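You operate a simulated robot arm through the tools that you are given. There is no shell and no other tool.

You run a simulated two-armed robot. Do the job below in one go: nothing can be reset, and whatever is moved stays where it is left.

JOB
Clear the green block off the rail and clamp the carriage at the width ticket's mark.
Fine: the block goes on the edge of the grey stand; leave the other rolls and controls as they are. Set down upright: green block.

It is judged by the outcome, as a careful person would: the job done as asked, and still so three seconds after it is handed in. It fails if anything else is knocked over, pushed out of place, dropped, spilled or broken.

ROBOT AND FRAMES
Two 6-joint arms with fingered hands on one trunk that stands fixed in place. Base frame: the origin is at the foot of the trunk, x ahead of it, y to its left, z up. Readings come in m, degrees, newtons and seconds.
The left shoulder is at [0.02, 0.157, 0.829], the right one opposite. With the tool pointing down near the work surface each hand reaches from about 0.38 to 0.6 m from the base axis, measured 20 degrees to its own side. Payload 4.1 kg a hand.
Tool frame (each hand has its own): the origin (TCP) lies between the finger pads and is the grasp point; the fingertips stand 0.033 m ahead of it; z points along the fingers, y is the line along which they close. Largest opening 0.112 m; the body of the gripper starts 0.039 m behind the TCP. The gripper is a hand of 4 fingers: y runs from the thumb to the fingers, the wrist lies at [-0.016, -0.118, -0.2] in the tool frame, and closing takes about 1.5 s.
Orientation is that of the tool frame in the base frame, as a unit quaternion [x, y, z, w]. With the fingers straight down and the wrist toward the robot, the tool's x, y and z point along [0, 1, 0], [1, 0, 0] and [0, 0, -1] of the base frame.

CONTROLS
- The arms move only by the tool step_arm. It takes "left_motion", "right_motion" or both (then of equal length, played together; a hand with none holds still); each is a list of rows, each a list of 6 numbers: the shift along the tool's x, y, z in mm, then the turn, a rotation vector about the tool's x, y, z in degrees. In form: [[x, y, z, wx, wy, wz], ...]. A call has 1 to 20 rows; each row shifts and turns the commanded pose from where the row before left it, along the tool's axes as they then stand. "left_hand" and "right_hand" are, for a hand that has rows, the finger opening in mm, from 0 to 112, set as the call begins (left out, the last holds). Each row takes 0.2 s and may step no farther than 0.05 m and 8.6 degrees from the row before; otherwise, or with a gripper value out of range, the whole call is refused. Where a pose cannot be reached the arm comes as near as it can. A force on the tool above 90 N (or 10 N above the force at the start of the call, whichever is more), or a blocked arm, ends the call early, and 0.2 s more pass. Each finger travels about 0.072 m/s and halts on what it meets, pressing with about 28 N; the grip force reading is that of the motor and also rises with nothing between the fingers. The clock runs only during rows and for 0.2 s after the last one: add rows that do not move to give the fingers time. It gives the time, the measured TCP pose, the force on the tool (base axes), the opening and the grip force at its end, in the units of the frame above (readings bear some noise), with the torque about the TCP (base axes, N m) and any sound that the robot's microphone picked up.
- Cameras (640 x 400 px; columns grow to the right, rows downward): "scene" is now at [0.0482, -0.0289, 1.4521]; the picture's right is [-0.34, -0.94, 0.00], its down [-0.62, 0.22, -0.75] and it looks along [0.71, -0.25, -0.66] (base axes); focal length 289 px, centre (320, 200). "left" rides on the left gripper at [-0.066, -0.089, -0.13] in its tool frame; the picture's right is [-0.79, -0.29, 0.54], its down [0.55, -0.71, 0.44] and it looks along [0.26, 0.64, 0.72] (tool axes); focal length 247 px, centre (320, 200). "right" rides on the right gripper at [0.066, -0.089, -0.13] in its tool frame; the picture's right is [-0.79, 0.29, -0.54], its down [-0.55, -0.71, 0.44] and it looks along [-0.26, 0.64, 0.72] (tool axes); focal length 247 px, centre (320, 200). There is no depth. A picture from a camera that has moved, and an enlarged one, comes with that camera's place and axes in the base frame and with its lens.
- snapshot(camera): a new picture of that camera. The clock stands still meanwhile.
- grasp_type(shape, hand): the hand has 4 fingers and takes this shape, open, in about a second: jaw (thumb against the fingers, like two jaws); tri (thumb and two fingers); tip (a fingertip pinch); poke (one finger out to press); point (the index stretched); flat (the hand flat); cup (the hand cupped); fist (a fist). The gripper value then closes the fingers along that shape, each until it touches; the sizes above hold for jaw. It gives what a move gives, with no picture.
- head_to(pan, tilt): turns the head with the scene camera to pan (to the left, within 86 degrees either way) and tilt (down, from -29 to 69), counted from straight ahead of the robot. It gives what a move gives.
- zoom(camera, box): a new picture of the part [left, top, right, bottom] of that camera's present view, enlarged. The clock stands still meanwhile.
- finish_job(): hands the job in; it is judged then, once.

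Nothing tells you positions but the pictures and the camera data. Unless the task says otherwise, let go and move clear before handing in.

The tools are called by a JSON object that holds its "name" and its "arguments". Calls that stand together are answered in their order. step_arm: Moves the arms, as the interface text tells. Its arguments: {"type":"object","properties":{"left_motion":{"type":"array","items":{"type":"array","items":{"type":"number"}}},"left_hand":{"type":"number"},"right_motion":{"type":"array","items":{"type":"array","items":{"type":"number"}}},"right_hand":{"type":"number"}},"required":[]} The other tools are called the same way: grasp_type (shape, hand) gives the hand a shape; head_to (pan, tilt) turns the head that bears the scene camera; snapshot (camera) takes a picture; zoom (camera, box) takes an enlarged picture of a part of a camera's view; finish_job () hands the job in.

At the start:

```text
clock: 0.0
left_position: [0.4535, -0.0901, 1.1572]
left_ee_rot: [0.871, 0.491, 0.001, -0.001]
left_ft_force: [-0.4, -0.3, -0.4]
left_torque: [-0.02, 0.01, -0.02]
left_grip_width: 0.1115
left_gripper_force: 0.0
left_shape: jaw
right_position: [0.3958, -0.4499, 1.1854]
right_ee_rot: [0.872, 0.49, 0.0, 0.0]
right_ft_force: [0.2, 0.3, -0.6]
right_torque: [-0.04, -0.03, 0.01]
right_grip_width: 0.1114
right_gripper_force: 0.0
right_shape: jaw
head pan, tilt: [-19.6, 41.0]
```

scene: 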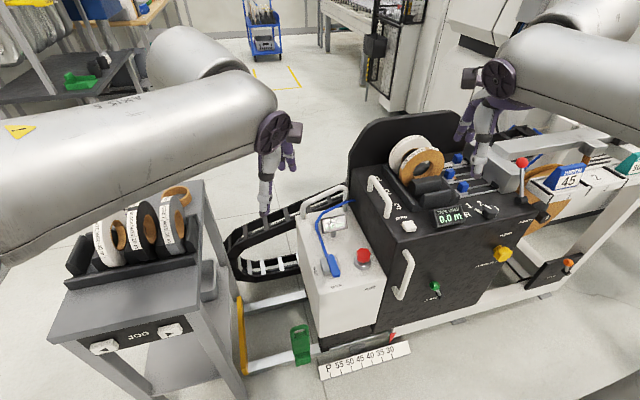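
right: 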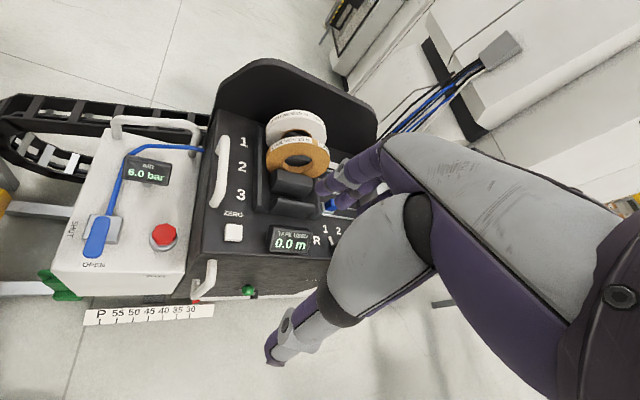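
left: 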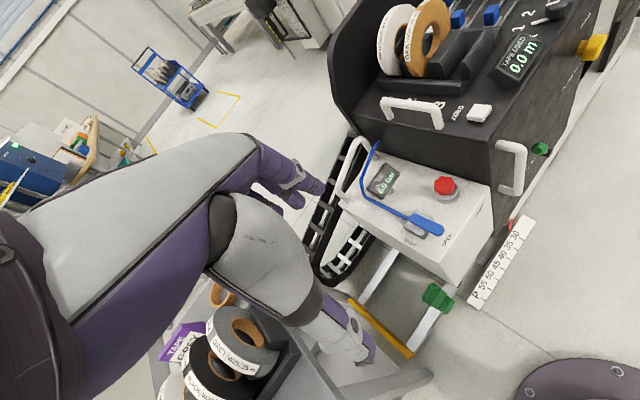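

I see a machine with a carriage on rails, a scale (P 55 50 45 40 35 30), a green block on the near rail, a grey stand at left with rolls and a carton feed to the right with "45" on a blue ticket. I'll look closer before moving anything.

{"name": "zoom", "arguments": {"camera": "scene", "box": [220, 180, 440, 390]}}

{"name": "zoom", "arguments": {"camera": "scene", "box": [440, 120, 640, 320]}}

{"name": "zoom", "arguments": {"camera": "scene", "box": [40, 170, 240, 370]}}

{"name": "zoom", "arguments": {"camera": "left", "box": [320, 140, 560, 340]}}

{"name": "zoom", "arguments": {"camera": "right", "box": [40, 120, 240, 330]}}

```text
1.90 times, centred on (330, 285) of scene
camera zoom: at [0.0482, -0.0289, 1.4521], right [-0.34, -0.94, 0.0], down [-0.62, 0.22, -0.75], along [0.71, -0.25, -0.66], focal length 550 px, centre (301, 38)
```

zoom: 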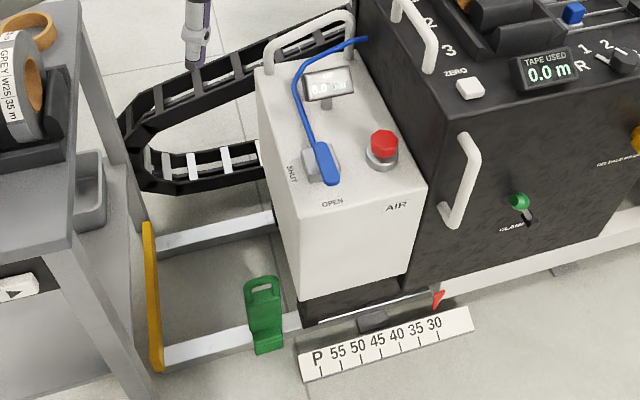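

```text
2.00 times, centred on (540, 220) of scene
camera zoom: at [0.0482, -0.0289, 1.4521], right [-0.34, -0.94, 0.0], down [-0.62, 0.22, -0.75], along [0.71, -0.25, -0.66], focal length 577 px, centre (-120, 160)
```

zoom: 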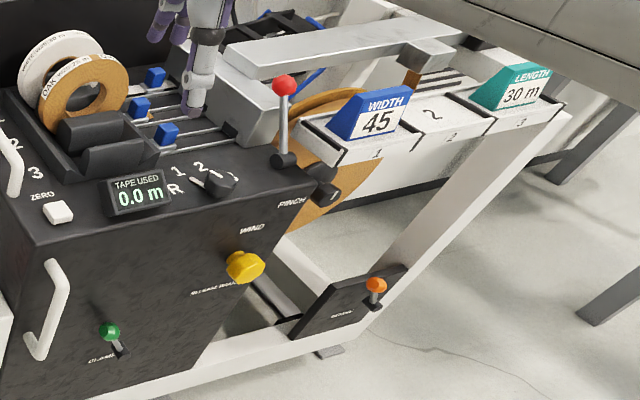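

```text
2.00 times, centred on (140, 270) of scene
camera zoom: at [0.0482, -0.0289, 1.4521], right [-0.34, -0.94, 0.0], down [-0.62, 0.22, -0.75], along [0.71, -0.25, -0.66], focal length 577 px, centre (680, 60)
```

zoom: 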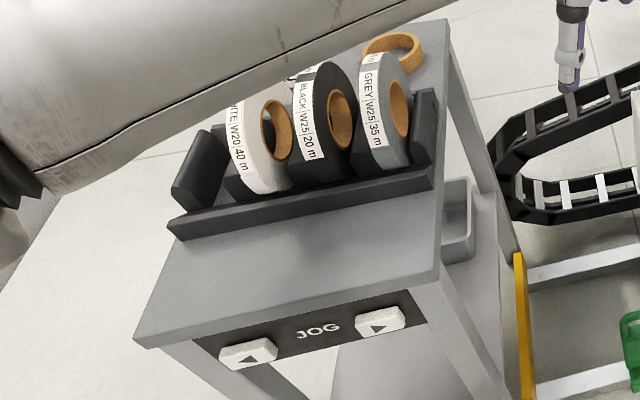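

```text
2.00 times, centred on (440, 240) of left
camera zoom: at [0.3444, -0.1007, 1.2866], right [-0.66, -0.53, -0.54], down [-0.32, 0.84, -0.44], along [0.68, -0.11, -0.72], focal length 494 px, centre (80, 120)
```

zoom: 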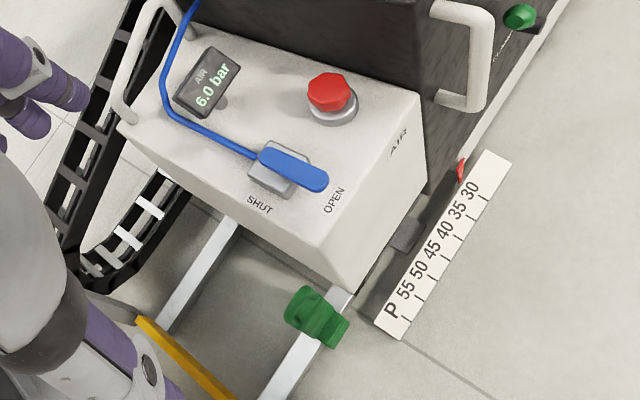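

```text
1.90 times, centred on (140, 225) of right
camera zoom: at [0.3536, -0.3485, 1.3144], right [-0.17, -0.83, 0.54], down [-0.89, -0.1, -0.44], along [0.42, -0.55, -0.72], focal length 470 px, centre (663, 152)
```

zoom: 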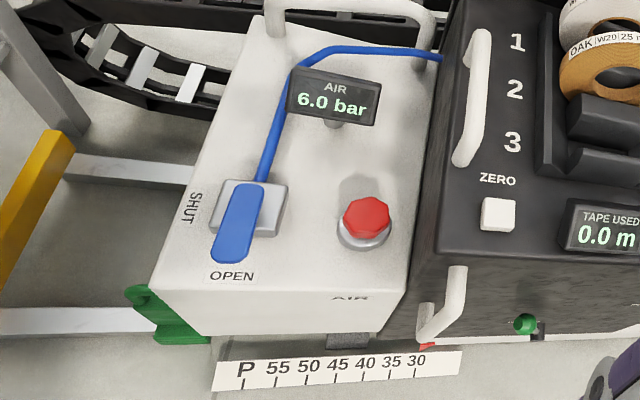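

The width ticket reads 45 and the red pointer sits near 30; a green "CLAMP" lever and white handles are on the black box. I'll look around more closely at the labels and the geometry.

{"name": "zoom", "arguments": {"camera": "scene", "box": [300, 310, 430, 390]}}

{"name": "zoom", "arguments": {"camera": "scene", "box": [370, 230, 470, 310]}}

{"name": "zoom", "arguments": {"camera": "scene", "box": [380, 120, 540, 230]}}

{"name": "zoom", "arguments": {"camera": "scene", "box": [470, 220, 600, 300]}}

{"name": "zoom", "arguments": {"camera": "left", "box": [420, 40, 600, 180]}}

```text
4.92 times, centred on (365, 350) of scene
camera zoom: at [0.0482, -0.0289, 1.4521], right [-0.34, -0.94, 0.0], down [-0.62, 0.22, -0.75], along [0.71, -0.25, -0.66], focal length 1421 px, centre (98, -538)
```

zoom: 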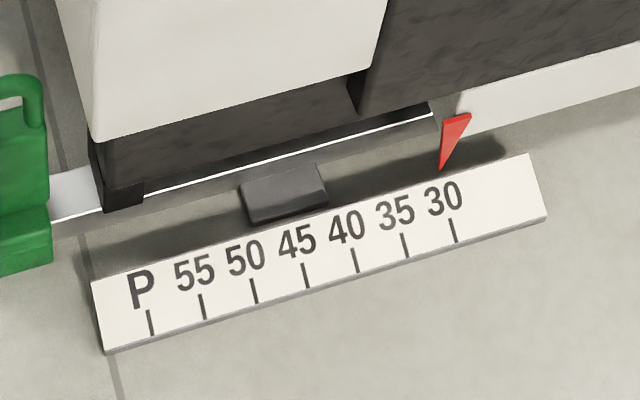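

```text
5.00 times, centred on (420, 270) of scene
camera zoom: at [0.0482, -0.0289, 1.4521], right [-0.34, -0.94, 0.0], down [-0.62, 0.22, -0.75], along [0.71, -0.25, -0.66], focal length 1443 px, centre (-180, -150)
```

zoom: 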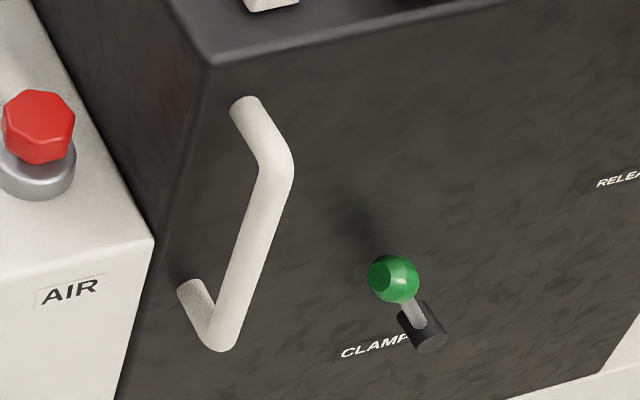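

```text
3.64 times, centred on (460, 175) of scene
camera zoom: at [0.0482, -0.0289, 1.4521], right [-0.34, -0.94, 0.0], down [-0.62, 0.22, -0.75], along [0.71, -0.25, -0.66], focal length 1049 px, centre (-189, 291)
```

zoom: 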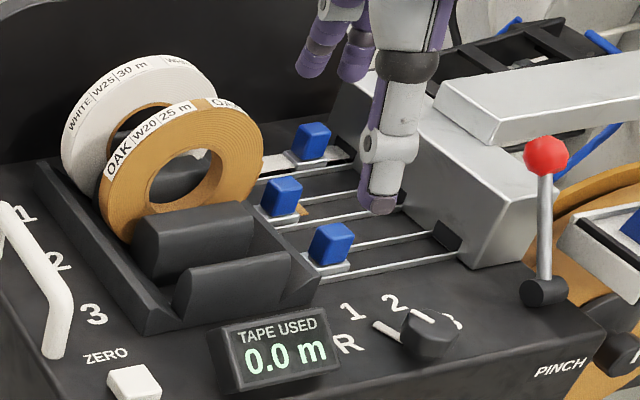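

```text
4.92 times, centred on (535, 260) of scene
camera zoom: at [0.0482, -0.0289, 1.4521], right [-0.34, -0.94, 0.0], down [-0.62, 0.22, -0.75], along [0.71, -0.25, -0.66], focal length 1421 px, centre (-738, -95)
```

zoom: 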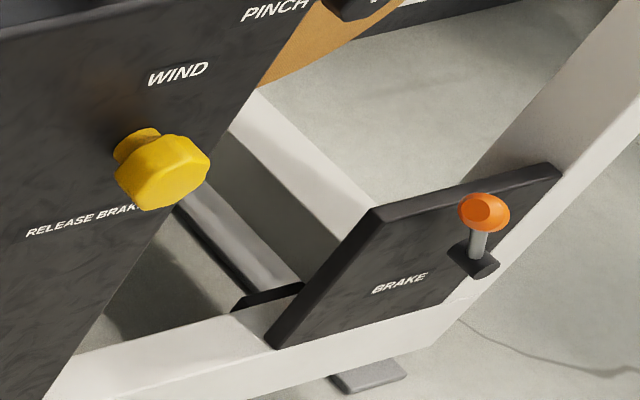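

```text
2.86 times, centred on (510, 110) of left
camera zoom: at [0.3444, -0.1007, 1.2866], right [-0.66, -0.53, -0.54], down [-0.32, 0.84, -0.44], along [0.68, -0.11, -0.72], focal length 706 px, centre (-223, 457)
```

zoom: 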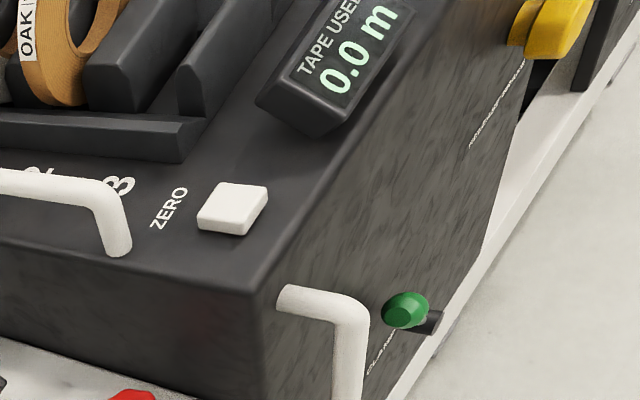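

{"name": "zoom", "arguments": {"camera": "scene", "box": [280, 310, 340, 380]}}

{"name": "zoom", "arguments": {"camera": "left", "box": [390, 250, 500, 340]}}

{"name": "zoom", "arguments": {"camera": "right", "box": [20, 240, 240, 340]}}

{"name": "zoom", "arguments": {"camera": "left", "box": [150, 270, 450, 400]}}

{"name": "head_to", "arguments": {"pan": 20, "tilt": 55}}

{"name": "snapshot", "arguments": {"camera": "scene"}}

{"name": "head_to", "arguments": {"pan": -10, "tilt": 65}}

{"name": "snapshot", "arguments": {"camera": "scene"}}

```text
5.71 times, centred on (310, 345) of scene
camera zoom: at [0.0482, -0.0289, 1.4521], right [-0.34, -0.94, 0.0], down [-0.62, 0.22, -0.75], along [0.71, -0.25, -0.66], focal length 1649 px, centre (377, -629)
```

zoom: 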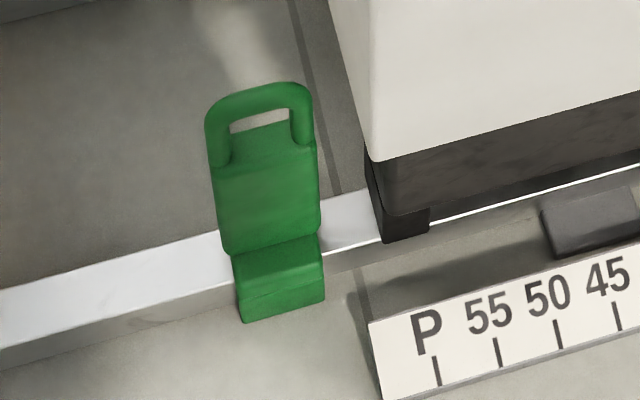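

```text
4.44 times, centred on (445, 295) of left
camera zoom: at [0.3444, -0.1007, 1.2866], right [-0.66, -0.53, -0.54], down [-0.32, 0.84, -0.44], along [0.68, -0.11, -0.72], focal length 1098 px, centre (-236, -222)
```

zoom: 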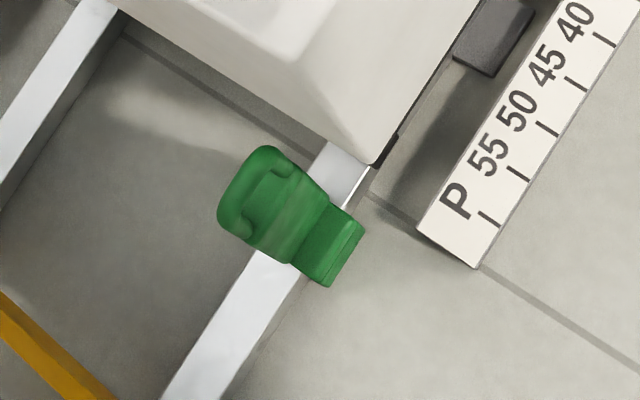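

```text
2.91 times, centred on (130, 290) of right
camera zoom: at [0.3536, -0.3485, 1.3144], right [-0.17, -0.83, 0.54], down [-0.89, -0.1, -0.44], along [0.42, -0.55, -0.72], focal length 718 px, centre (873, -62)
```

zoom: 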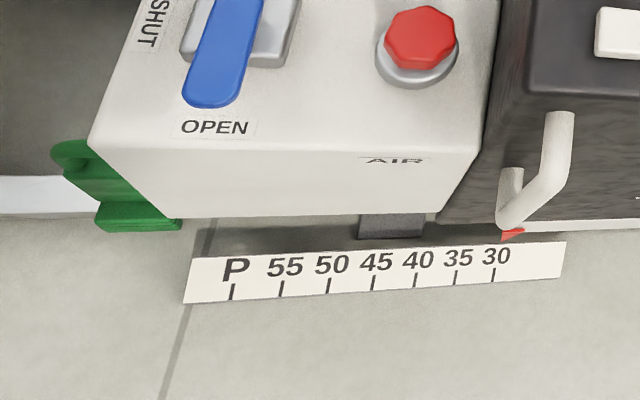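

```text
2.13 times, centred on (300, 335) of left
camera zoom: at [0.3444, -0.1007, 1.2866], right [-0.66, -0.53, -0.54], down [-0.32, 0.84, -0.44], along [0.68, -0.11, -0.72], focal length 527 px, centre (363, -88)
```

zoom: 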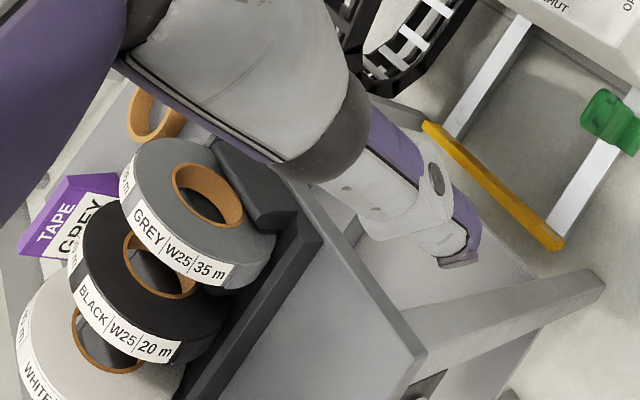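

```text
clock: 1.1
left_position: [0.4545, -0.0911, 1.1567]
left_ee_rot: [0.872, 0.49, 0.0, 0.0]
left_ft_force: [-0.1, -0.7, -0.2]
left_torque: [-0.01, -0.01, 0.02]
left_grip_width: 0.1116
left_gripper_force: 0.1
left_shape: jaw
right_position: [0.3951, -0.4493, 1.1849]
right_ee_rot: [0.872, 0.49, 0.001, 0.0]
right_ft_force: [-0.1, -0.4, 0.0]
right_torque: [-0.04, 0.0, -0.01]
right_grip_width: 0.1116
right_gripper_force: 0.1
right_shape: jaw
head pan, tilt: [20.0, 55.0]
```

```text
taken
```

scene: 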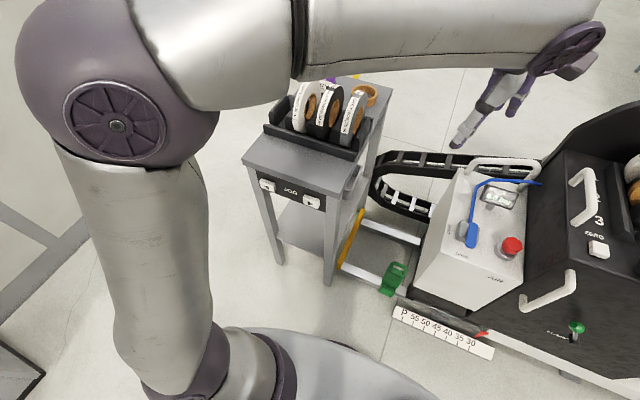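

```text
clock: 2.0
left_position: [0.4538, -0.0907, 1.1564]
left_ee_rot: [0.871, 0.491, -0.001, 0.0]
left_ft_force: [0.2, -0.2, -0.5]
left_torque: [0.0, -0.02, -0.02]
left_grip_width: 0.1114
left_gripper_force: 0.0
left_shape: jaw
right_position: [0.3958, -0.4489, 1.1844]
right_ee_rot: [0.872, 0.49, 0.0, 0.001]
right_ft_force: [-1.1, -0.1, 0.0]
right_torque: [0.02, 0.0, -0.03]
right_grip_width: 0.1116
right_gripper_force: 0.2
right_shape: jaw
head pan, tilt: [-10.0, 65.0]
```

```text
taken
```

scene: 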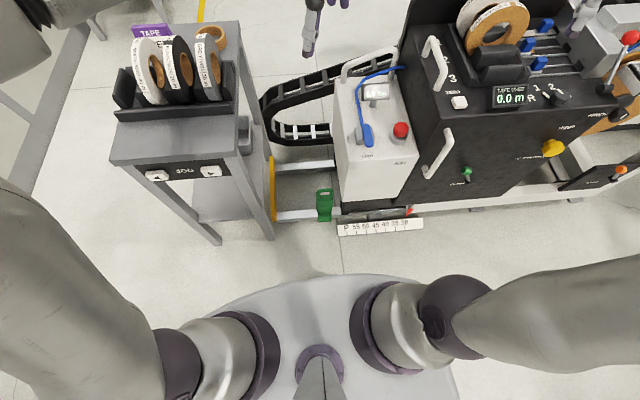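

{"name": "zoom", "arguments": {"camera": "scene", "box": [240, 150, 440, 260]}}

{"name": "zoom", "arguments": {"camera": "scene", "box": [100, 20, 300, 250]}}

{"name": "zoom", "arguments": {"camera": "scene", "box": [390, 100, 540, 230]}}

```text
3.20 times, centred on (340, 205) of scene
camera zoom: at [0.0286, -0.0111, 1.4213], right [-0.17, -0.98, 0.0], down [-0.89, 0.16, -0.42], along [0.42, -0.07, -0.91], focal length 924 px, centre (256, 184)
```

zoom: 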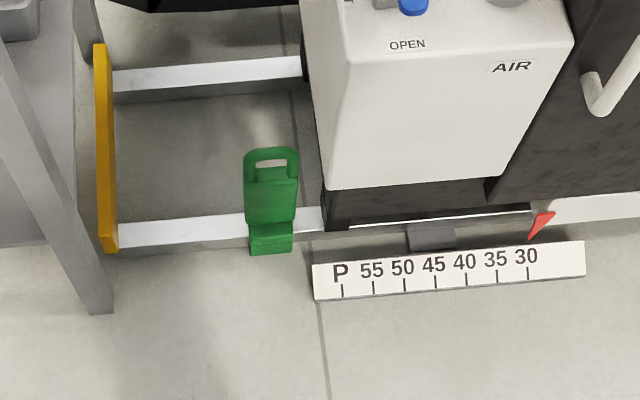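

```text
1.74 times, centred on (200, 135) of scene
camera zoom: at [0.0286, -0.0111, 1.4213], right [-0.17, -0.98, 0.0], down [-0.89, 0.16, -0.42], along [0.42, -0.07, -0.91], focal length 502 px, centre (529, 313)
```

zoom: 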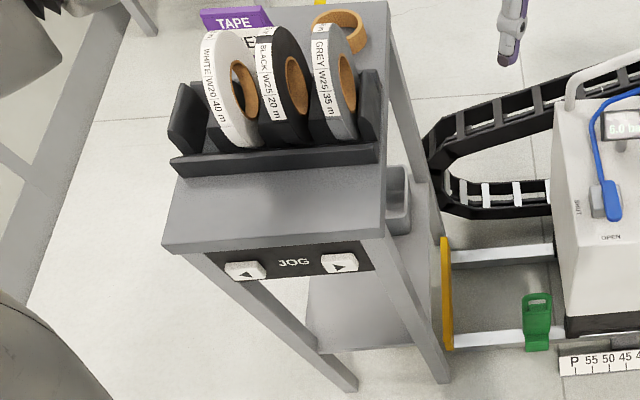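

```text
3.08 times, centred on (465, 165) of scene
camera zoom: at [0.0286, -0.0111, 1.4213], right [-0.17, -0.98, 0.0], down [-0.89, 0.16, -0.42], along [0.42, -0.07, -0.91], focal length 888 px, centre (-126, 308)
```

zoom: 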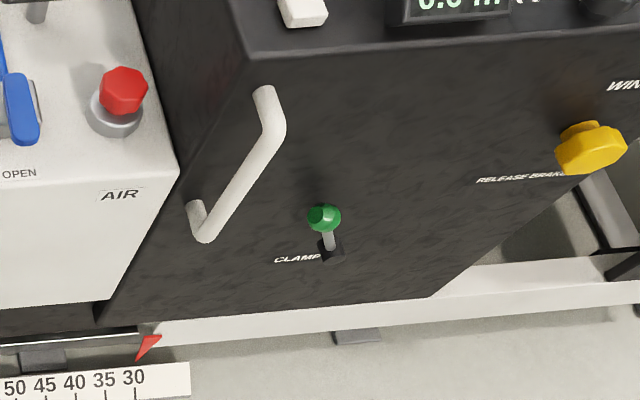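

The green block stands at about (0.575, -0.13), handle top z≈0.32, on the near rail; the rail is turned about 6° from the base y axis. The stand top is at z≈0.78 with a free front strip, so I'll bring the left hand above the block and look again.

{"name": "step_arm", "arguments": {"left_motion": [[0, 0, 0, 0, 0, -8.5], [0, 0, 0, 0, 0, -8.5], [0, 0, 0, 0, 0, -8.4], [-2.7, 12.3, 40, 0, 0, 0], [-2.7, 12.3, 40, 0, 0, 0], [-2.7, 12.3, 40, 0, 0, 0], [-2.7, 12.3, 40, 0, 0, 0], [-2.7, 12.3, 40, 0, 0, 0], [-2.7, 12.3, 40, 0, 0, 0], [-2.7, 12.3, 40, 0, 0, 0], [-2.7, 12.3, 40, 0, 0, 0], [-2.7, 12.3, 40, 0, 0, 0], [-2.7, 12.3, 40, 0, 0, 0]]}}

{"name": "snapshot", "arguments": {"camera": "left"}}

{"name": "snapshot", "arguments": {"camera": "scene"}}

```text
clock: 4.8
left_position: [0.5747, -0.1315, 0.7571]
left_ee_rot: [0.743, 0.669, 0.001, 0.0]
left_ft_force: [-1.0, 0.4, 0.5]
left_torque: [-0.02, 0.0, 0.0]
left_grip_width: 0.1116
left_gripper_force: 0.1
left_shape: jaw
right_position: [0.3952, -0.4504, 1.1844]
right_ee_rot: [0.872, 0.49, 0.0, 0.001]
right_ft_force: [-0.1, 0.4, -0.8]
right_torque: [-0.03, -0.01, -0.01]
right_grip_width: 0.1116
right_gripper_force: 0.1
right_shape: jaw
head pan, tilt: [-10.0, 65.0]
```

```text
taken
camera left: at [0.4791, -0.1874, 0.8866], right [-0.37, -0.76, -0.54], down [-0.65, 0.62, -0.44], along [0.67, 0.19, -0.72], focal length 247 px, centre (320, 200)
```

left: 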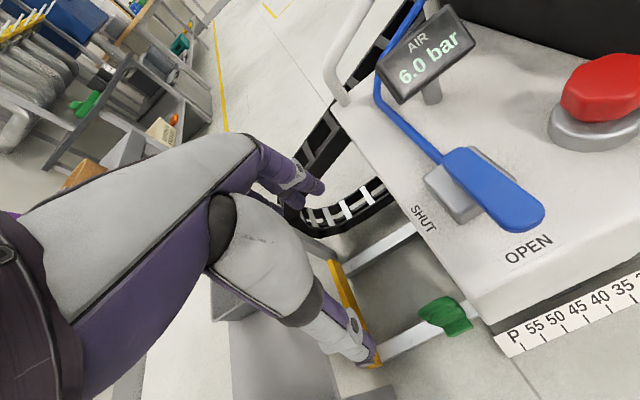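

```text
taken
```

scene: 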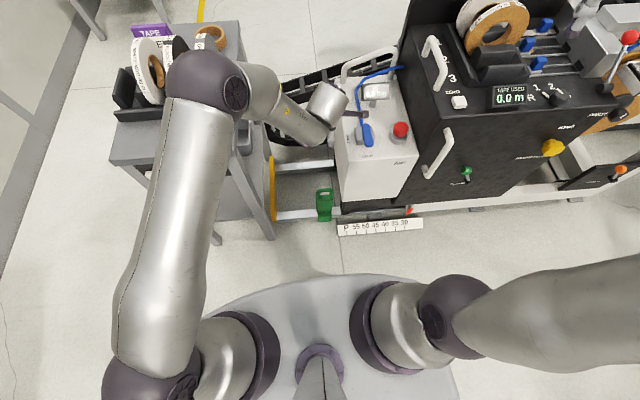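

The left hand is above the block; the elbow is well above the stand for now. I'll zoom on the block and check the clearances before going down.

{"name": "zoom", "arguments": {"camera": "left", "box": [380, 270, 500, 350]}}

{"name": "zoom", "arguments": {"camera": "scene", "box": [200, 40, 440, 260]}}

{"name": "snapshot", "arguments": {"camera": "right"}}

```text
5.00 times, centred on (440, 310) of left
camera zoom: at [0.4791, -0.1874, 0.8866], right [-0.37, -0.76, -0.54], down [-0.65, 0.62, -0.44], along [0.67, 0.19, -0.72], focal length 1235 px, centre (-280, -350)
```

zoom: 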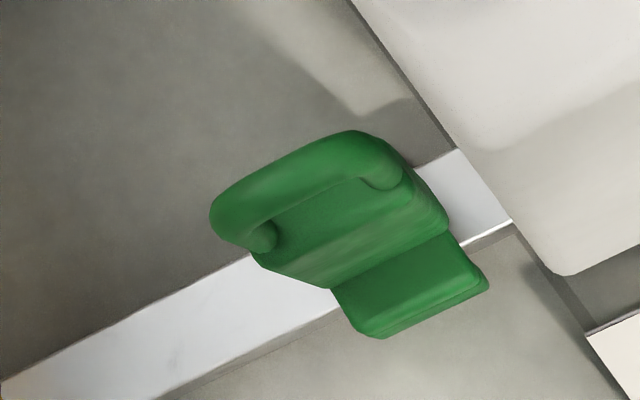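

```text
1.82 times, centred on (320, 150) of scene
camera zoom: at [0.0283, -0.011, 1.4213], right [-0.17, -0.98, 0.0], down [-0.89, 0.16, -0.42], along [0.42, -0.07, -0.91], focal length 525 px, centre (320, 291)
```

zoom: 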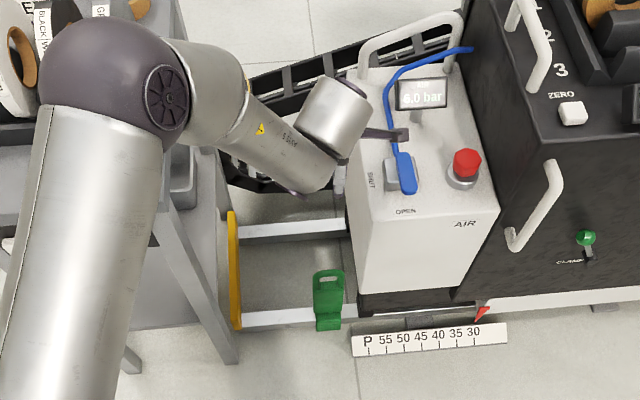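

```text
taken
camera right: at [0.3533, -0.3484, 1.3145], right [-0.17, -0.83, 0.54], down [-0.89, -0.1, -0.44], along [0.42, -0.55, -0.72], focal length 247 px, centre (320, 200)
```

right: 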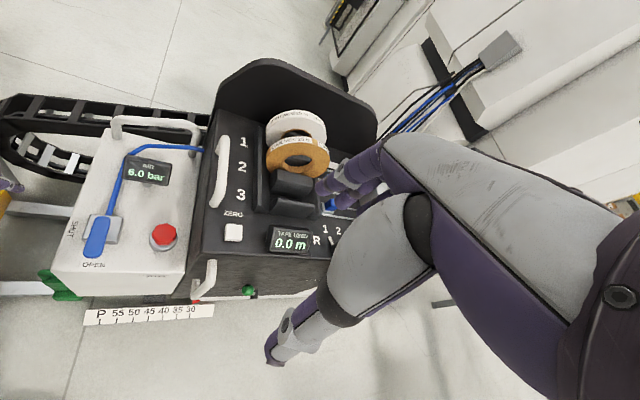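

The path down is clear with a few cm to the white box. I'll go down in stages, watching the forces and the camera.

{"name": "step_arm", "arguments": {"left_motion": [[0, 1, 33, 0, 0, 0], [0, 1, 33, 0, 0, 0], [0, 1, 33, 0, 0, 0], [0, 1, 33, 0, 0, 0], [0, 0, 33, 0, 0, 0], [0, 0, 33, 0, 0, 0]]}}

{"name": "snapshot", "arguments": {"camera": "left"}}

{"name": "snapshot", "arguments": {"camera": "scene"}}

```text
clock: 6.2
left_position: [0.5762, -0.1299, 0.5592]
left_ee_rot: [0.743, 0.67, 0.0, 0.001]
left_ft_force: [-0.7, 0.1, -0.2]
left_torque: [0.02, -0.03, -0.01]
left_grip_width: 0.1115
left_gripper_force: 0.1
left_shape: jaw
right_position: [0.3957, -0.4502, 1.1845]
right_ee_rot: [0.871, 0.491, 0.0, 0.0]
right_ft_force: [-0.2, 0.2, -0.4]
right_torque: [0.0, -0.02, 0.03]
right_grip_width: 0.1117
right_gripper_force: 0.2
right_shape: jaw
head pan, tilt: [-10.0, 65.0]
```

```text
taken
camera left: at [0.4815, -0.1859, 0.6886], right [-0.37, -0.76, -0.54], down [-0.65, 0.62, -0.44], along [0.67, 0.19, -0.72], focal length 247 px, centre (320, 200)
```

left: 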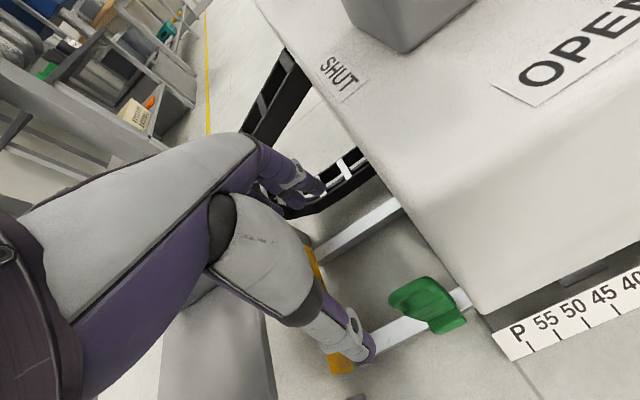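

```text
taken
```

scene: 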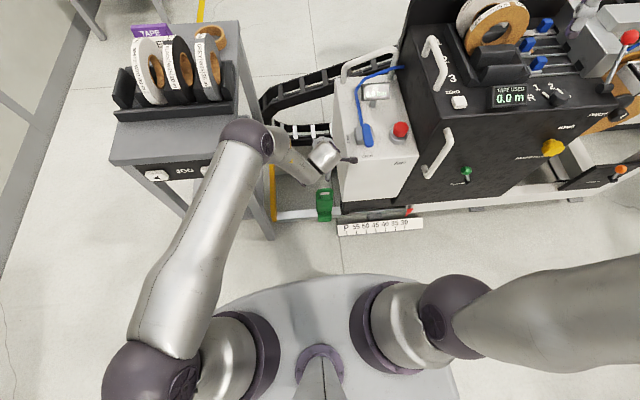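

{"name": "step_arm", "arguments": {"left_motion": [[-1, 1, 26, 0, 0, 0], [-1, 1, 26, 0, 0, 0], [-1, 0, 26, 0, 0, 0], [-1, 0, 26, 0, 0, 0], [0, 0, 26, 0, 0, 0]]}}

{"name": "snapshot", "arguments": {"camera": "left"}}

{"name": "zoom", "arguments": {"camera": "scene", "box": [160, 100, 420, 280]}}

```text
clock: 7.4
left_position: [0.5803, -0.1358, 0.4299]
left_ee_rot: [0.743, 0.67, 0.0, -0.001]
left_ft_force: [-0.6, -0.4, -0.4]
left_torque: [0.02, -0.01, -0.01]
left_grip_width: 0.1117
left_gripper_force: 0.1
left_shape: jaw
right_position: [0.3957, -0.4486, 1.1837]
right_ee_rot: [0.872, 0.49, 0.0, 0.0]
right_ft_force: [0.5, 0.7, 1.2]
right_torque: [-0.01, 0.01, 0.0]
right_grip_width: 0.1115
right_gripper_force: 0.1
right_shape: jaw
head pan, tilt: [-10.0, 65.0]
```

```text
taken
camera left: at [0.4849, -0.1918, 0.5597], right [-0.37, -0.76, -0.54], down [-0.65, 0.62, -0.44], along [0.67, 0.19, -0.72], focal length 247 px, centre (320, 200)
```

left: 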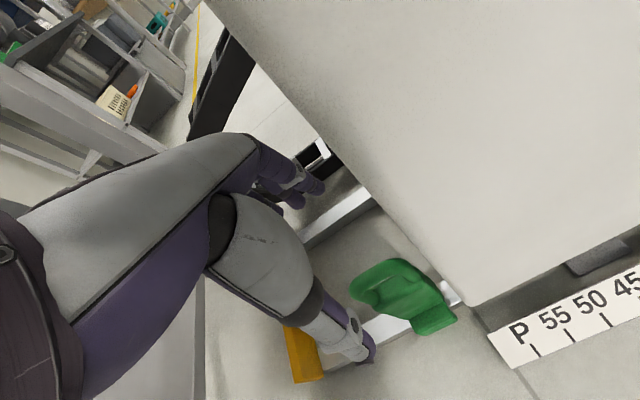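

```text
2.22 times, centred on (290, 190) of scene
camera zoom: at [0.0286, -0.0111, 1.4212], right [-0.17, -0.98, 0.0], down [-0.89, 0.16, -0.42], along [0.42, -0.07, -0.91], focal length 641 px, centre (387, 222)
```

zoom: 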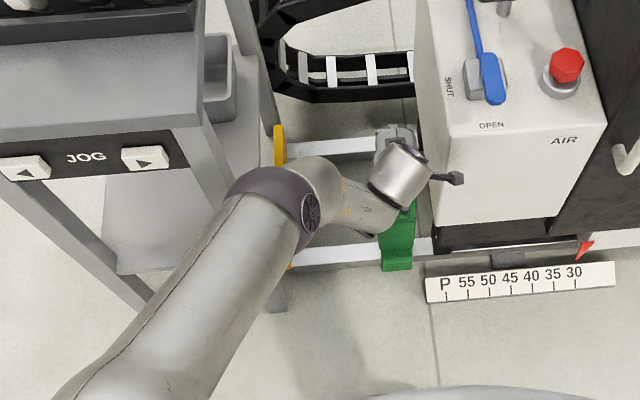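

{"name": "zoom", "arguments": {"camera": "left", "box": [330, 240, 490, 345]}}

```text
3.81 times, centred on (410, 292) of left
camera zoom: at [0.4849, -0.1918, 0.5597], right [-0.37, -0.76, -0.54], down [-0.65, 0.62, -0.44], along [0.67, 0.19, -0.72], focal length 941 px, centre (-23, -152)
```

zoom: 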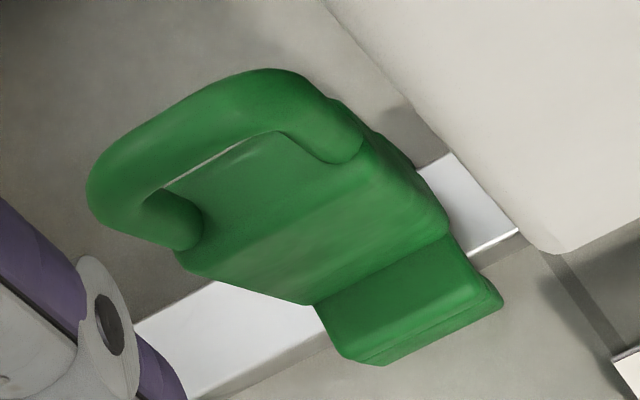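

The handle bar is centred near (0.580, -0.139), top z≈0.32. I'll lower the open hand around it and then close.

{"name": "step_arm", "arguments": {"left_motion": [[-3, 0, 25, 0, 0, 0], [0, 0, 25, 0, 0, 0], [0, 0, 25, 0, 0, 0], [0, 0, 20, 0, 0, 0], [0, 0, 15, 0, 0, 0], [0, 0, 12, 0, 0, 0], [0, 0, 10, 0, 0, 0]]}}

{"name": "snapshot", "arguments": {"camera": "left"}}

{"name": "zoom", "arguments": {"camera": "scene", "box": [160, 100, 420, 280]}}

```text
clock: 9.0
left_position: [0.541, -0.098, 0.3763]
left_ee_rot: [0.742, 0.67, 0.0, -0.001]
left_ft_force: [0.4, 1.0, -0.7]
left_torque: [-0.02, -0.04, 0.0]
left_grip_width: 0.112
left_gripper_force: 0.1
left_shape: jaw
left hand out of reach, approached as far as the arm can: row 1, 2, 3, 4, 5, 6, 7
right_position: [0.3963, -0.4505, 1.1844]
right_ee_rot: [0.872, 0.49, 0.0, 0.0]
right_ft_force: [0.4, 0.7, -0.2]
right_torque: [-0.03, 0.02, 0.01]
right_grip_width: 0.1115
right_gripper_force: 0.1
right_shape: jaw
head pan, tilt: [-10.0, 65.0]
```

```text
taken
camera left: at [0.4454, -0.1532, 0.5058], right [-0.37, -0.76, -0.54], down [-0.65, 0.62, -0.44], along [0.67, 0.19, -0.72], focal length 247 px, centre (320, 200)
```

left: 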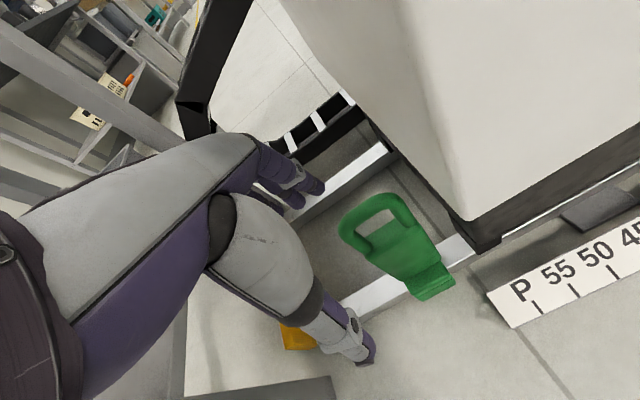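

```text
2.22 times, centred on (290, 190) of scene
camera zoom: at [0.0286, -0.0112, 1.4212], right [-0.17, -0.98, 0.0], down [-0.89, 0.16, -0.42], along [0.42, -0.07, -0.91], focal length 641 px, centre (387, 222)
```

zoom: 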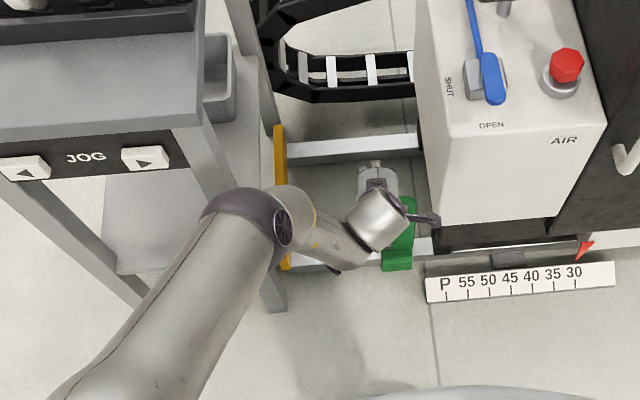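

The left hand can't reach the block from this side at that height, but it should lie within the right hand's range. I'll raise the left arm and swing it clear to the left.

{"name": "step_arm", "arguments": {"left_motion": [[18, -22, -30, 0, 0, 0], [18, -22, -30, 0, 0, 0], [0, 0, -45, 0, 0, 0], [0, 0, -45, 0, 0, 0], [0, 0, -45, 0, 0, 0], [0, 0, -45, 0, 0, 0], [0, 0, -45, 0, 0, 0], [0, 0, -45, 0, 0, 0], [0, 0, -45, 0, 0, 0], [0, 0, -45, 0, 0, 0], [0, -10, -45, 0, 0, 0], [0, -10, -45, 0, 0, 0], [0, -10, -45, 0, 0, 0], [0, -10, -45, 0, 0, 0], [0, -10, -45, 0, 0, 0], [0, -10, -45, 0, 0, 0], [0, -10, -45, 0, 0, 0], [0, -10, -45, 0, 0, 0]]}}

{"name": "snapshot", "arguments": {"camera": "scene"}}

```text
clock: 12.8
left_position: [0.4213, -0.052, 1.156]
left_ee_rot: [0.743, 0.669, -0.001, 0.0]
left_ft_force: [0.8, 0.3, 0.2]
left_torque: [0.02, -0.03, -0.01]
left_grip_width: 0.1115
left_gripper_force: 0.0
left_shape: jaw
right_position: [0.3959, -0.4496, 1.1846]
right_ee_rot: [0.872, 0.49, 0.0, -0.001]
right_ft_force: [-0.7, 0.0, 0.5]
right_torque: [-0.04, -0.01, 0.0]
right_grip_width: 0.1115
right_gripper_force: 0.0
right_shape: jaw
head pan, tilt: [-10.0, 65.0]
```

```text
taken
```

scene: 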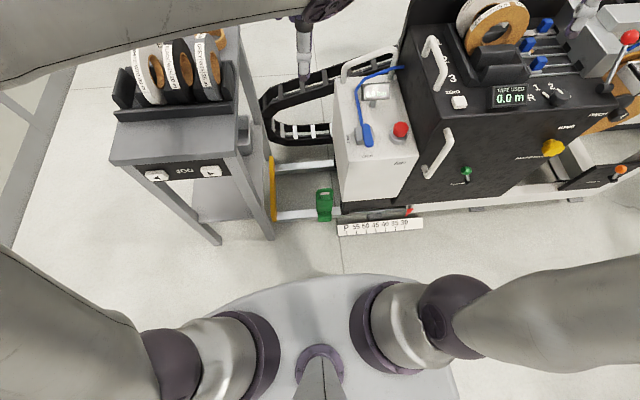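

{"name": "step_arm", "arguments": {"left_motion": [[45, -18, -4, 0, 0, -5], [45, -18, -4, 0, 0, -5], [45, -18, -4, 0, 0, -5], [45, -15, -4, 0, 0, -5], [45, -12, -4, 0, 0, -5], [45, -8, -4, 0, 0, -5], [45, -5, -4, 0, 0, -5], [45, 0, -4, 0, 0, -5], [45, 0, -4, 0, 0, -5], [45, 0, -4, 0, 0, -5]]}}

{"name": "head_to", "arguments": {"pan": 0, "tilt": 50}}

{"name": "snapshot", "arguments": {"camera": "scene"}}

{"name": "snapshot", "arguments": {"camera": "left"}}

```text
clock: 15.0
left_position: [0.2054, 0.359, 1.1933]
left_ee_rot: [0.39, 0.921, 0.0, 0.0]
left_ft_force: [0.0, -0.6, -0.1]
left_torque: [0.02, 0.04, 0.0]
left_grip_width: 0.1119
left_gripper_force: 0.1
left_shape: jaw
right_position: [0.3949, -0.4503, 1.1849]
right_ee_rot: [0.872, 0.49, 0.0, 0.0]
right_ft_force: [-0.2, -0.1, -0.2]
right_torque: [0.04, 0.03, 0.0]
right_grip_width: 0.1115
right_gripper_force: 0.1
right_shape: jaw
head pan, tilt: [-10.0, 65.0]
```

```text
clock: 15.8
left_position: [0.2059, 0.3595, 1.1942]
left_ee_rot: [0.392, 0.92, 0.0, 0.0]
left_ft_force: [0.5, -0.7, -0.6]
left_torque: [-0.02, 0.0, 0.01]
left_grip_width: 0.1118
left_gripper_force: 0.0
left_shape: jaw
right_position: [0.3954, -0.4508, 1.1843]
right_ee_rot: [0.872, 0.49, 0.0, 0.001]
right_ft_force: [0.3, -0.1, 0.3]
right_torque: [-0.01, 0.01, 0.0]
right_grip_width: 0.1113
right_gripper_force: 0.1
right_shape: jaw
head pan, tilt: [0.0, 50.0]
```

```text
taken
```

scene: 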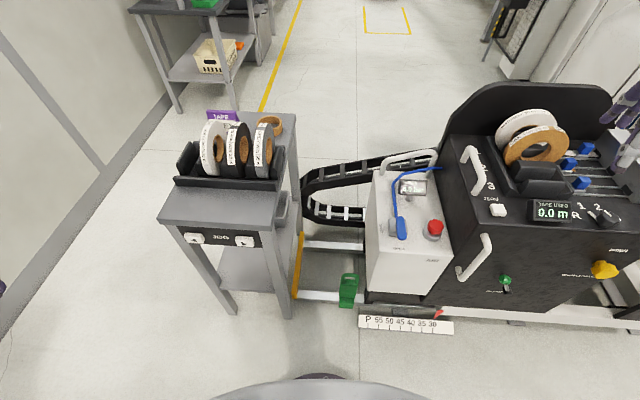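

```text
taken
camera left: at [0.1878, 0.2507, 1.3239], right [0.34, -0.77, -0.54], down [-0.9, -0.1, -0.44], along [0.28, 0.63, -0.72], focal length 247 px, centre (320, 200)
```

left: 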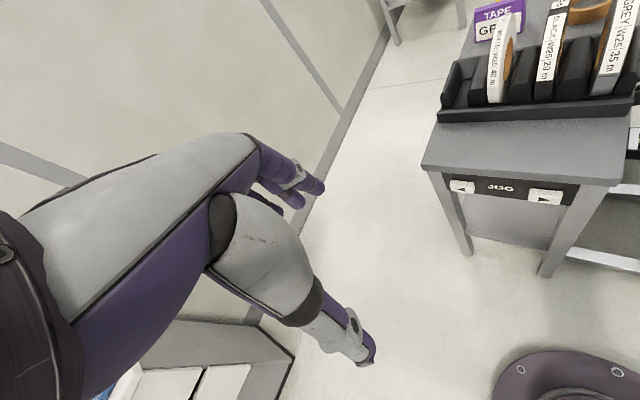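

The left arm is clear and the view is good. I'll test whether the empty right hand can reach over the stand's free front strip.

{"name": "step_arm", "arguments": {"right_motion": [[0, 0, 0, 0, 0, -7.6], [0, 0, 0, 0, 0, -7.6], [0, 0, 0, 0, 0, -7.6], [0, 0, 0, 0, 0, -7.6], [0, 0, 0, 0, 0, -7.6], [0, 0, 0, 0, 0, -7.6], [0, 0, 0, 0, 0, -7.6], [0, 0, 0, 0, 0, -7.6], [30, 27, 5, 0, 0, 0], [30, 27, 5, 0, 0, 0], [30, 27, 5, 0, 0, 0], [30, 27, 5, 0, 0, 0], [30, 27, 5, 0, 0, 0], [30, 27, 5, 0, 0, 0], [30, 27, 5, 0, 0, 0], [30, 27, 5, 0, 0, 0], [30, 27, 5, 0, 0, 0], [30, 27, 5, 0, 0, 0]]}}

{"name": "snapshot", "arguments": {"camera": "scene"}}

{"name": "snapshot", "arguments": {"camera": "right"}}

```text
clock: 19.6
left_position: [0.207, 0.3588, 1.1944]
left_ee_rot: [0.389, 0.921, 0.0, 0.0]
left_ft_force: [-1.3, -0.3, -0.3]
left_torque: [0.04, 0.02, 0.01]
left_grip_width: 0.1117
left_gripper_force: 0.1
left_shape: jaw
right_position: [0.482, -0.0542, 1.1344]
right_ee_rot: [0.504, 0.864, 0.001, 0.0]
right_ft_force: [0.0, -1.3, 0.1]
right_torque: [0.02, -0.03, 0.03]
right_grip_width: 0.1118
right_gripper_force: 0.0
right_shape: jaw
head pan, tilt: [0.0, 50.0]
```

```text
taken
```

scene: 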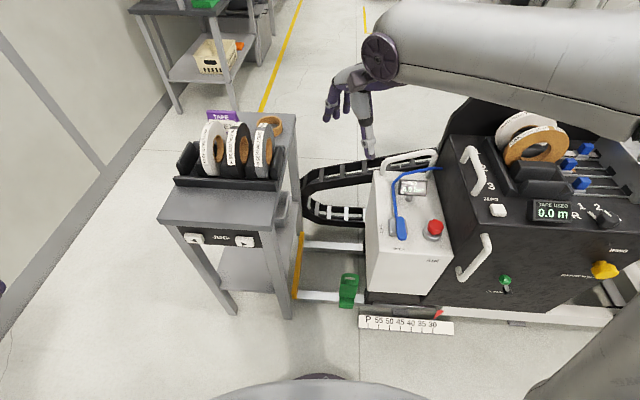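

```text
taken
camera right: at [0.3716, -0.0423, 1.2641], right [0.64, -0.55, 0.54], down [-0.35, -0.83, -0.44], along [0.69, 0.09, -0.72], focal length 247 px, centre (320, 200)
```

right: 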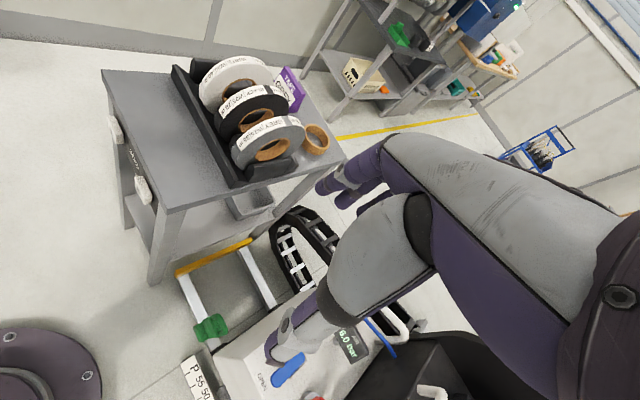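

{"name": "step_arm", "arguments": {"right_motion": [[23, 21.3, 6, 0, 0, 0], [23, 21.3, 6, 0, 0, 0], [23, 21.3, 6, 0, 0, 0], [23, 21.3, 6, 0, 0, 0], [23, 21.3, 8, 0, 0, 0], [23, 21.3, 10, 0, 0, 0], [23, 21.3, 10, 0, 0, 0], [23, 21.3, 10, 0, 0, 0]]}}

{"name": "snapshot", "arguments": {"camera": "scene"}}

{"name": "snapshot", "arguments": {"camera": "right"}}

```text
clock: 21.4
left_position: [0.2065, 0.3593, 1.1939]
left_ee_rot: [0.39, 0.921, 0.0, 0.0]
left_ft_force: [-0.3, 0.1, -0.3]
left_torque: [0.07, -0.01, 0.0]
left_grip_width: 0.1119
left_gripper_force: 0.1
left_shape: jaw
right_position: [0.5383, 0.1888, 1.0731]
right_ee_rot: [0.504, 0.864, 0.001, 0.0]
right_ft_force: [-0.6, 0.4, 0.3]
right_torque: [-0.01, -0.01, 0.02]
right_grip_width: 0.1115
right_gripper_force: 0.1
right_shape: jaw
head pan, tilt: [0.0, 50.0]
```

```text
taken
```

scene: 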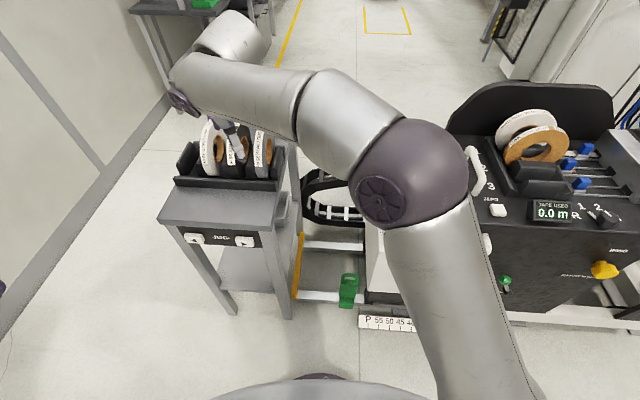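

```text
taken
camera right: at [0.4298, 0.2007, 1.2031], right [0.64, -0.55, 0.54], down [-0.35, -0.83, -0.44], along [0.69, 0.09, -0.72], focal length 247 px, centre (320, 200)
```

right: 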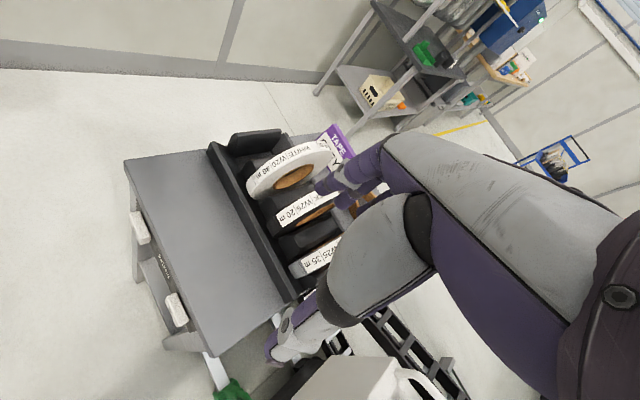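

The right hand reaches over the free front strip (centre of the spot ≈ (0.545, 0.19), table z≈0.78). I'll check it can also get there squared to the stand and a bit lower.

{"name": "step_arm", "arguments": {"right_motion": [[0, 0, 0, 0, 0, 7], [0, 0, 0, 0, 0, 7], [0, 0, 0, 0, 0, 7], [0, 0, 0, 0, 0, 7], [0, 0, 0, 0, 0, 7], [0, 0, 15, 0, 0, 0], [0, 0, 15, 0, 0, 0], [0, 0, 15, 0, 0, 0]]}}

{"name": "snapshot", "arguments": {"camera": "right"}}

{"name": "snapshot", "arguments": {"camera": "scene"}}

```text
clock: 23.2
left_position: [0.2062, 0.3601, 1.1935]
left_ee_rot: [0.39, 0.921, 0.0, 0.0]
left_ft_force: [0.3, 0.0, 0.5]
left_torque: [-0.01, 0.02, -0.02]
left_grip_width: 0.1119
left_gripper_force: 0.0
left_shape: jaw
right_position: [0.5389, 0.1887, 1.0272]
right_ee_rot: [0.74, 0.673, 0.0, 0.001]
right_ft_force: [0.2, -0.4, 0.7]
right_torque: [0.0, 0.0, -0.01]
right_grip_width: 0.1116
right_gripper_force: 0.0
right_shape: jaw
head pan, tilt: [0.0, 50.0]
```

```text
taken
camera right: at [0.4578, 0.261, 1.1577], right [0.21, -0.82, 0.54], down [-0.76, -0.48, -0.44], along [0.61, -0.32, -0.72], focal length 247 px, centre (320, 200)
```

right: 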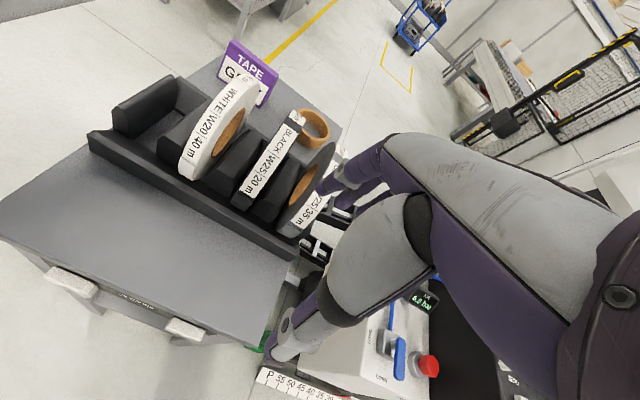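

```text
taken
```

scene: 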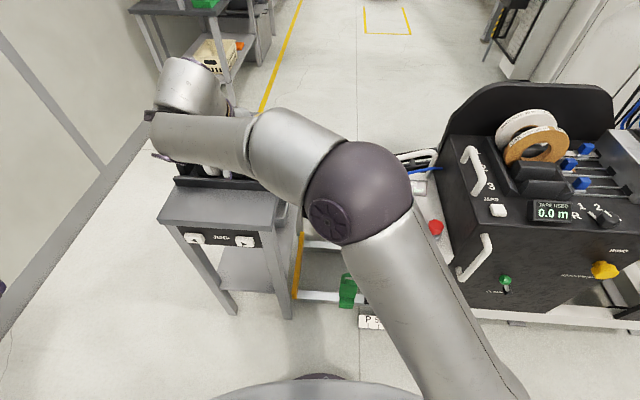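

The spot is reachable. Now I'll take the right hand back up, over to the block and partway down.

{"name": "step_arm", "arguments": {"right_motion": [[0, 0, -35, 0, 0, 0], [0, -10, -35, 0, 0, 0], [-40.6, 6.5, 0, 0, 0, 0], [-40.6, 6.5, 0, 0, 0, 0], [-40.6, 6.5, 0, 0, 0, 0], [-40.6, 6.5, 0, 0, 0, 0], [-40.6, 6.5, 0, 0, 0, 0], [-40.6, 6.5, 0, 0, 0, 0], [-40.6, 6.5, 0, 0, 0, 0], [-40.6, 6.5, 0, 0, 0, 0], [0, 0, 45, 0, 0, 0], [0, 0, 45, 0, 0, 0], [0, 0, 45, 0, 0, 0], [0, 0, 45, 0, 0, 0], [0, 0, 45, 0, 0, 0], [0, 0, 45, 0, 0, 0]]}}

{"name": "snapshot", "arguments": {"camera": "right"}}

{"name": "snapshot", "arguments": {"camera": "scene"}}

```text
clock: 26.6
left_position: [0.2053, 0.3609, 1.195]
left_ee_rot: [0.39, 0.921, 0.0, 0.0]
left_ft_force: [-1.2, 0.7, -1.0]
left_torque: [0.01, 0.01, 0.01]
left_grip_width: 0.1119
left_gripper_force: 0.0
left_shape: jaw
right_position: [0.5523, -0.1374, 0.8268]
right_ee_rot: [0.74, 0.673, 0.0, 0.0]
right_ft_force: [-0.2, 0.6, 0.0]
right_torque: [-0.03, -0.03, -0.03]
right_grip_width: 0.1118
right_gripper_force: 0.1
right_shape: jaw
head pan, tilt: [0.0, 50.0]
```

```text
taken
camera right: at [0.4703, -0.064, 0.957], right [0.21, -0.82, 0.54], down [-0.76, -0.48, -0.44], along [0.62, -0.32, -0.72], focal length 247 px, centre (320, 200)
```

right: 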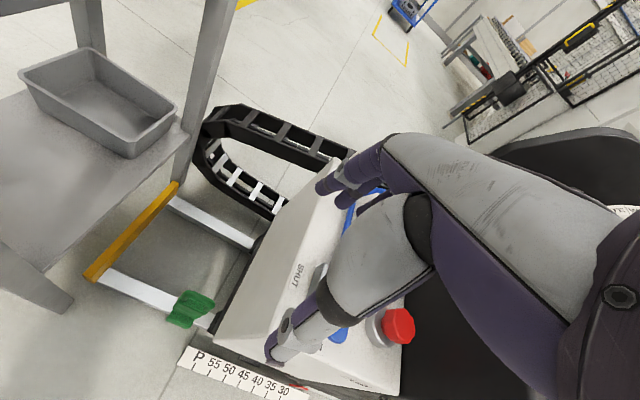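

```text
taken
```

scene: 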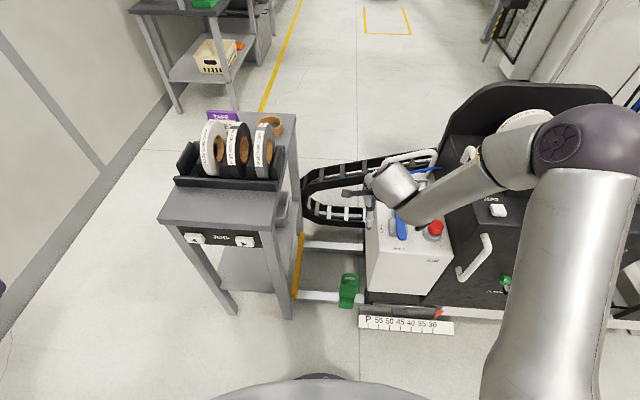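

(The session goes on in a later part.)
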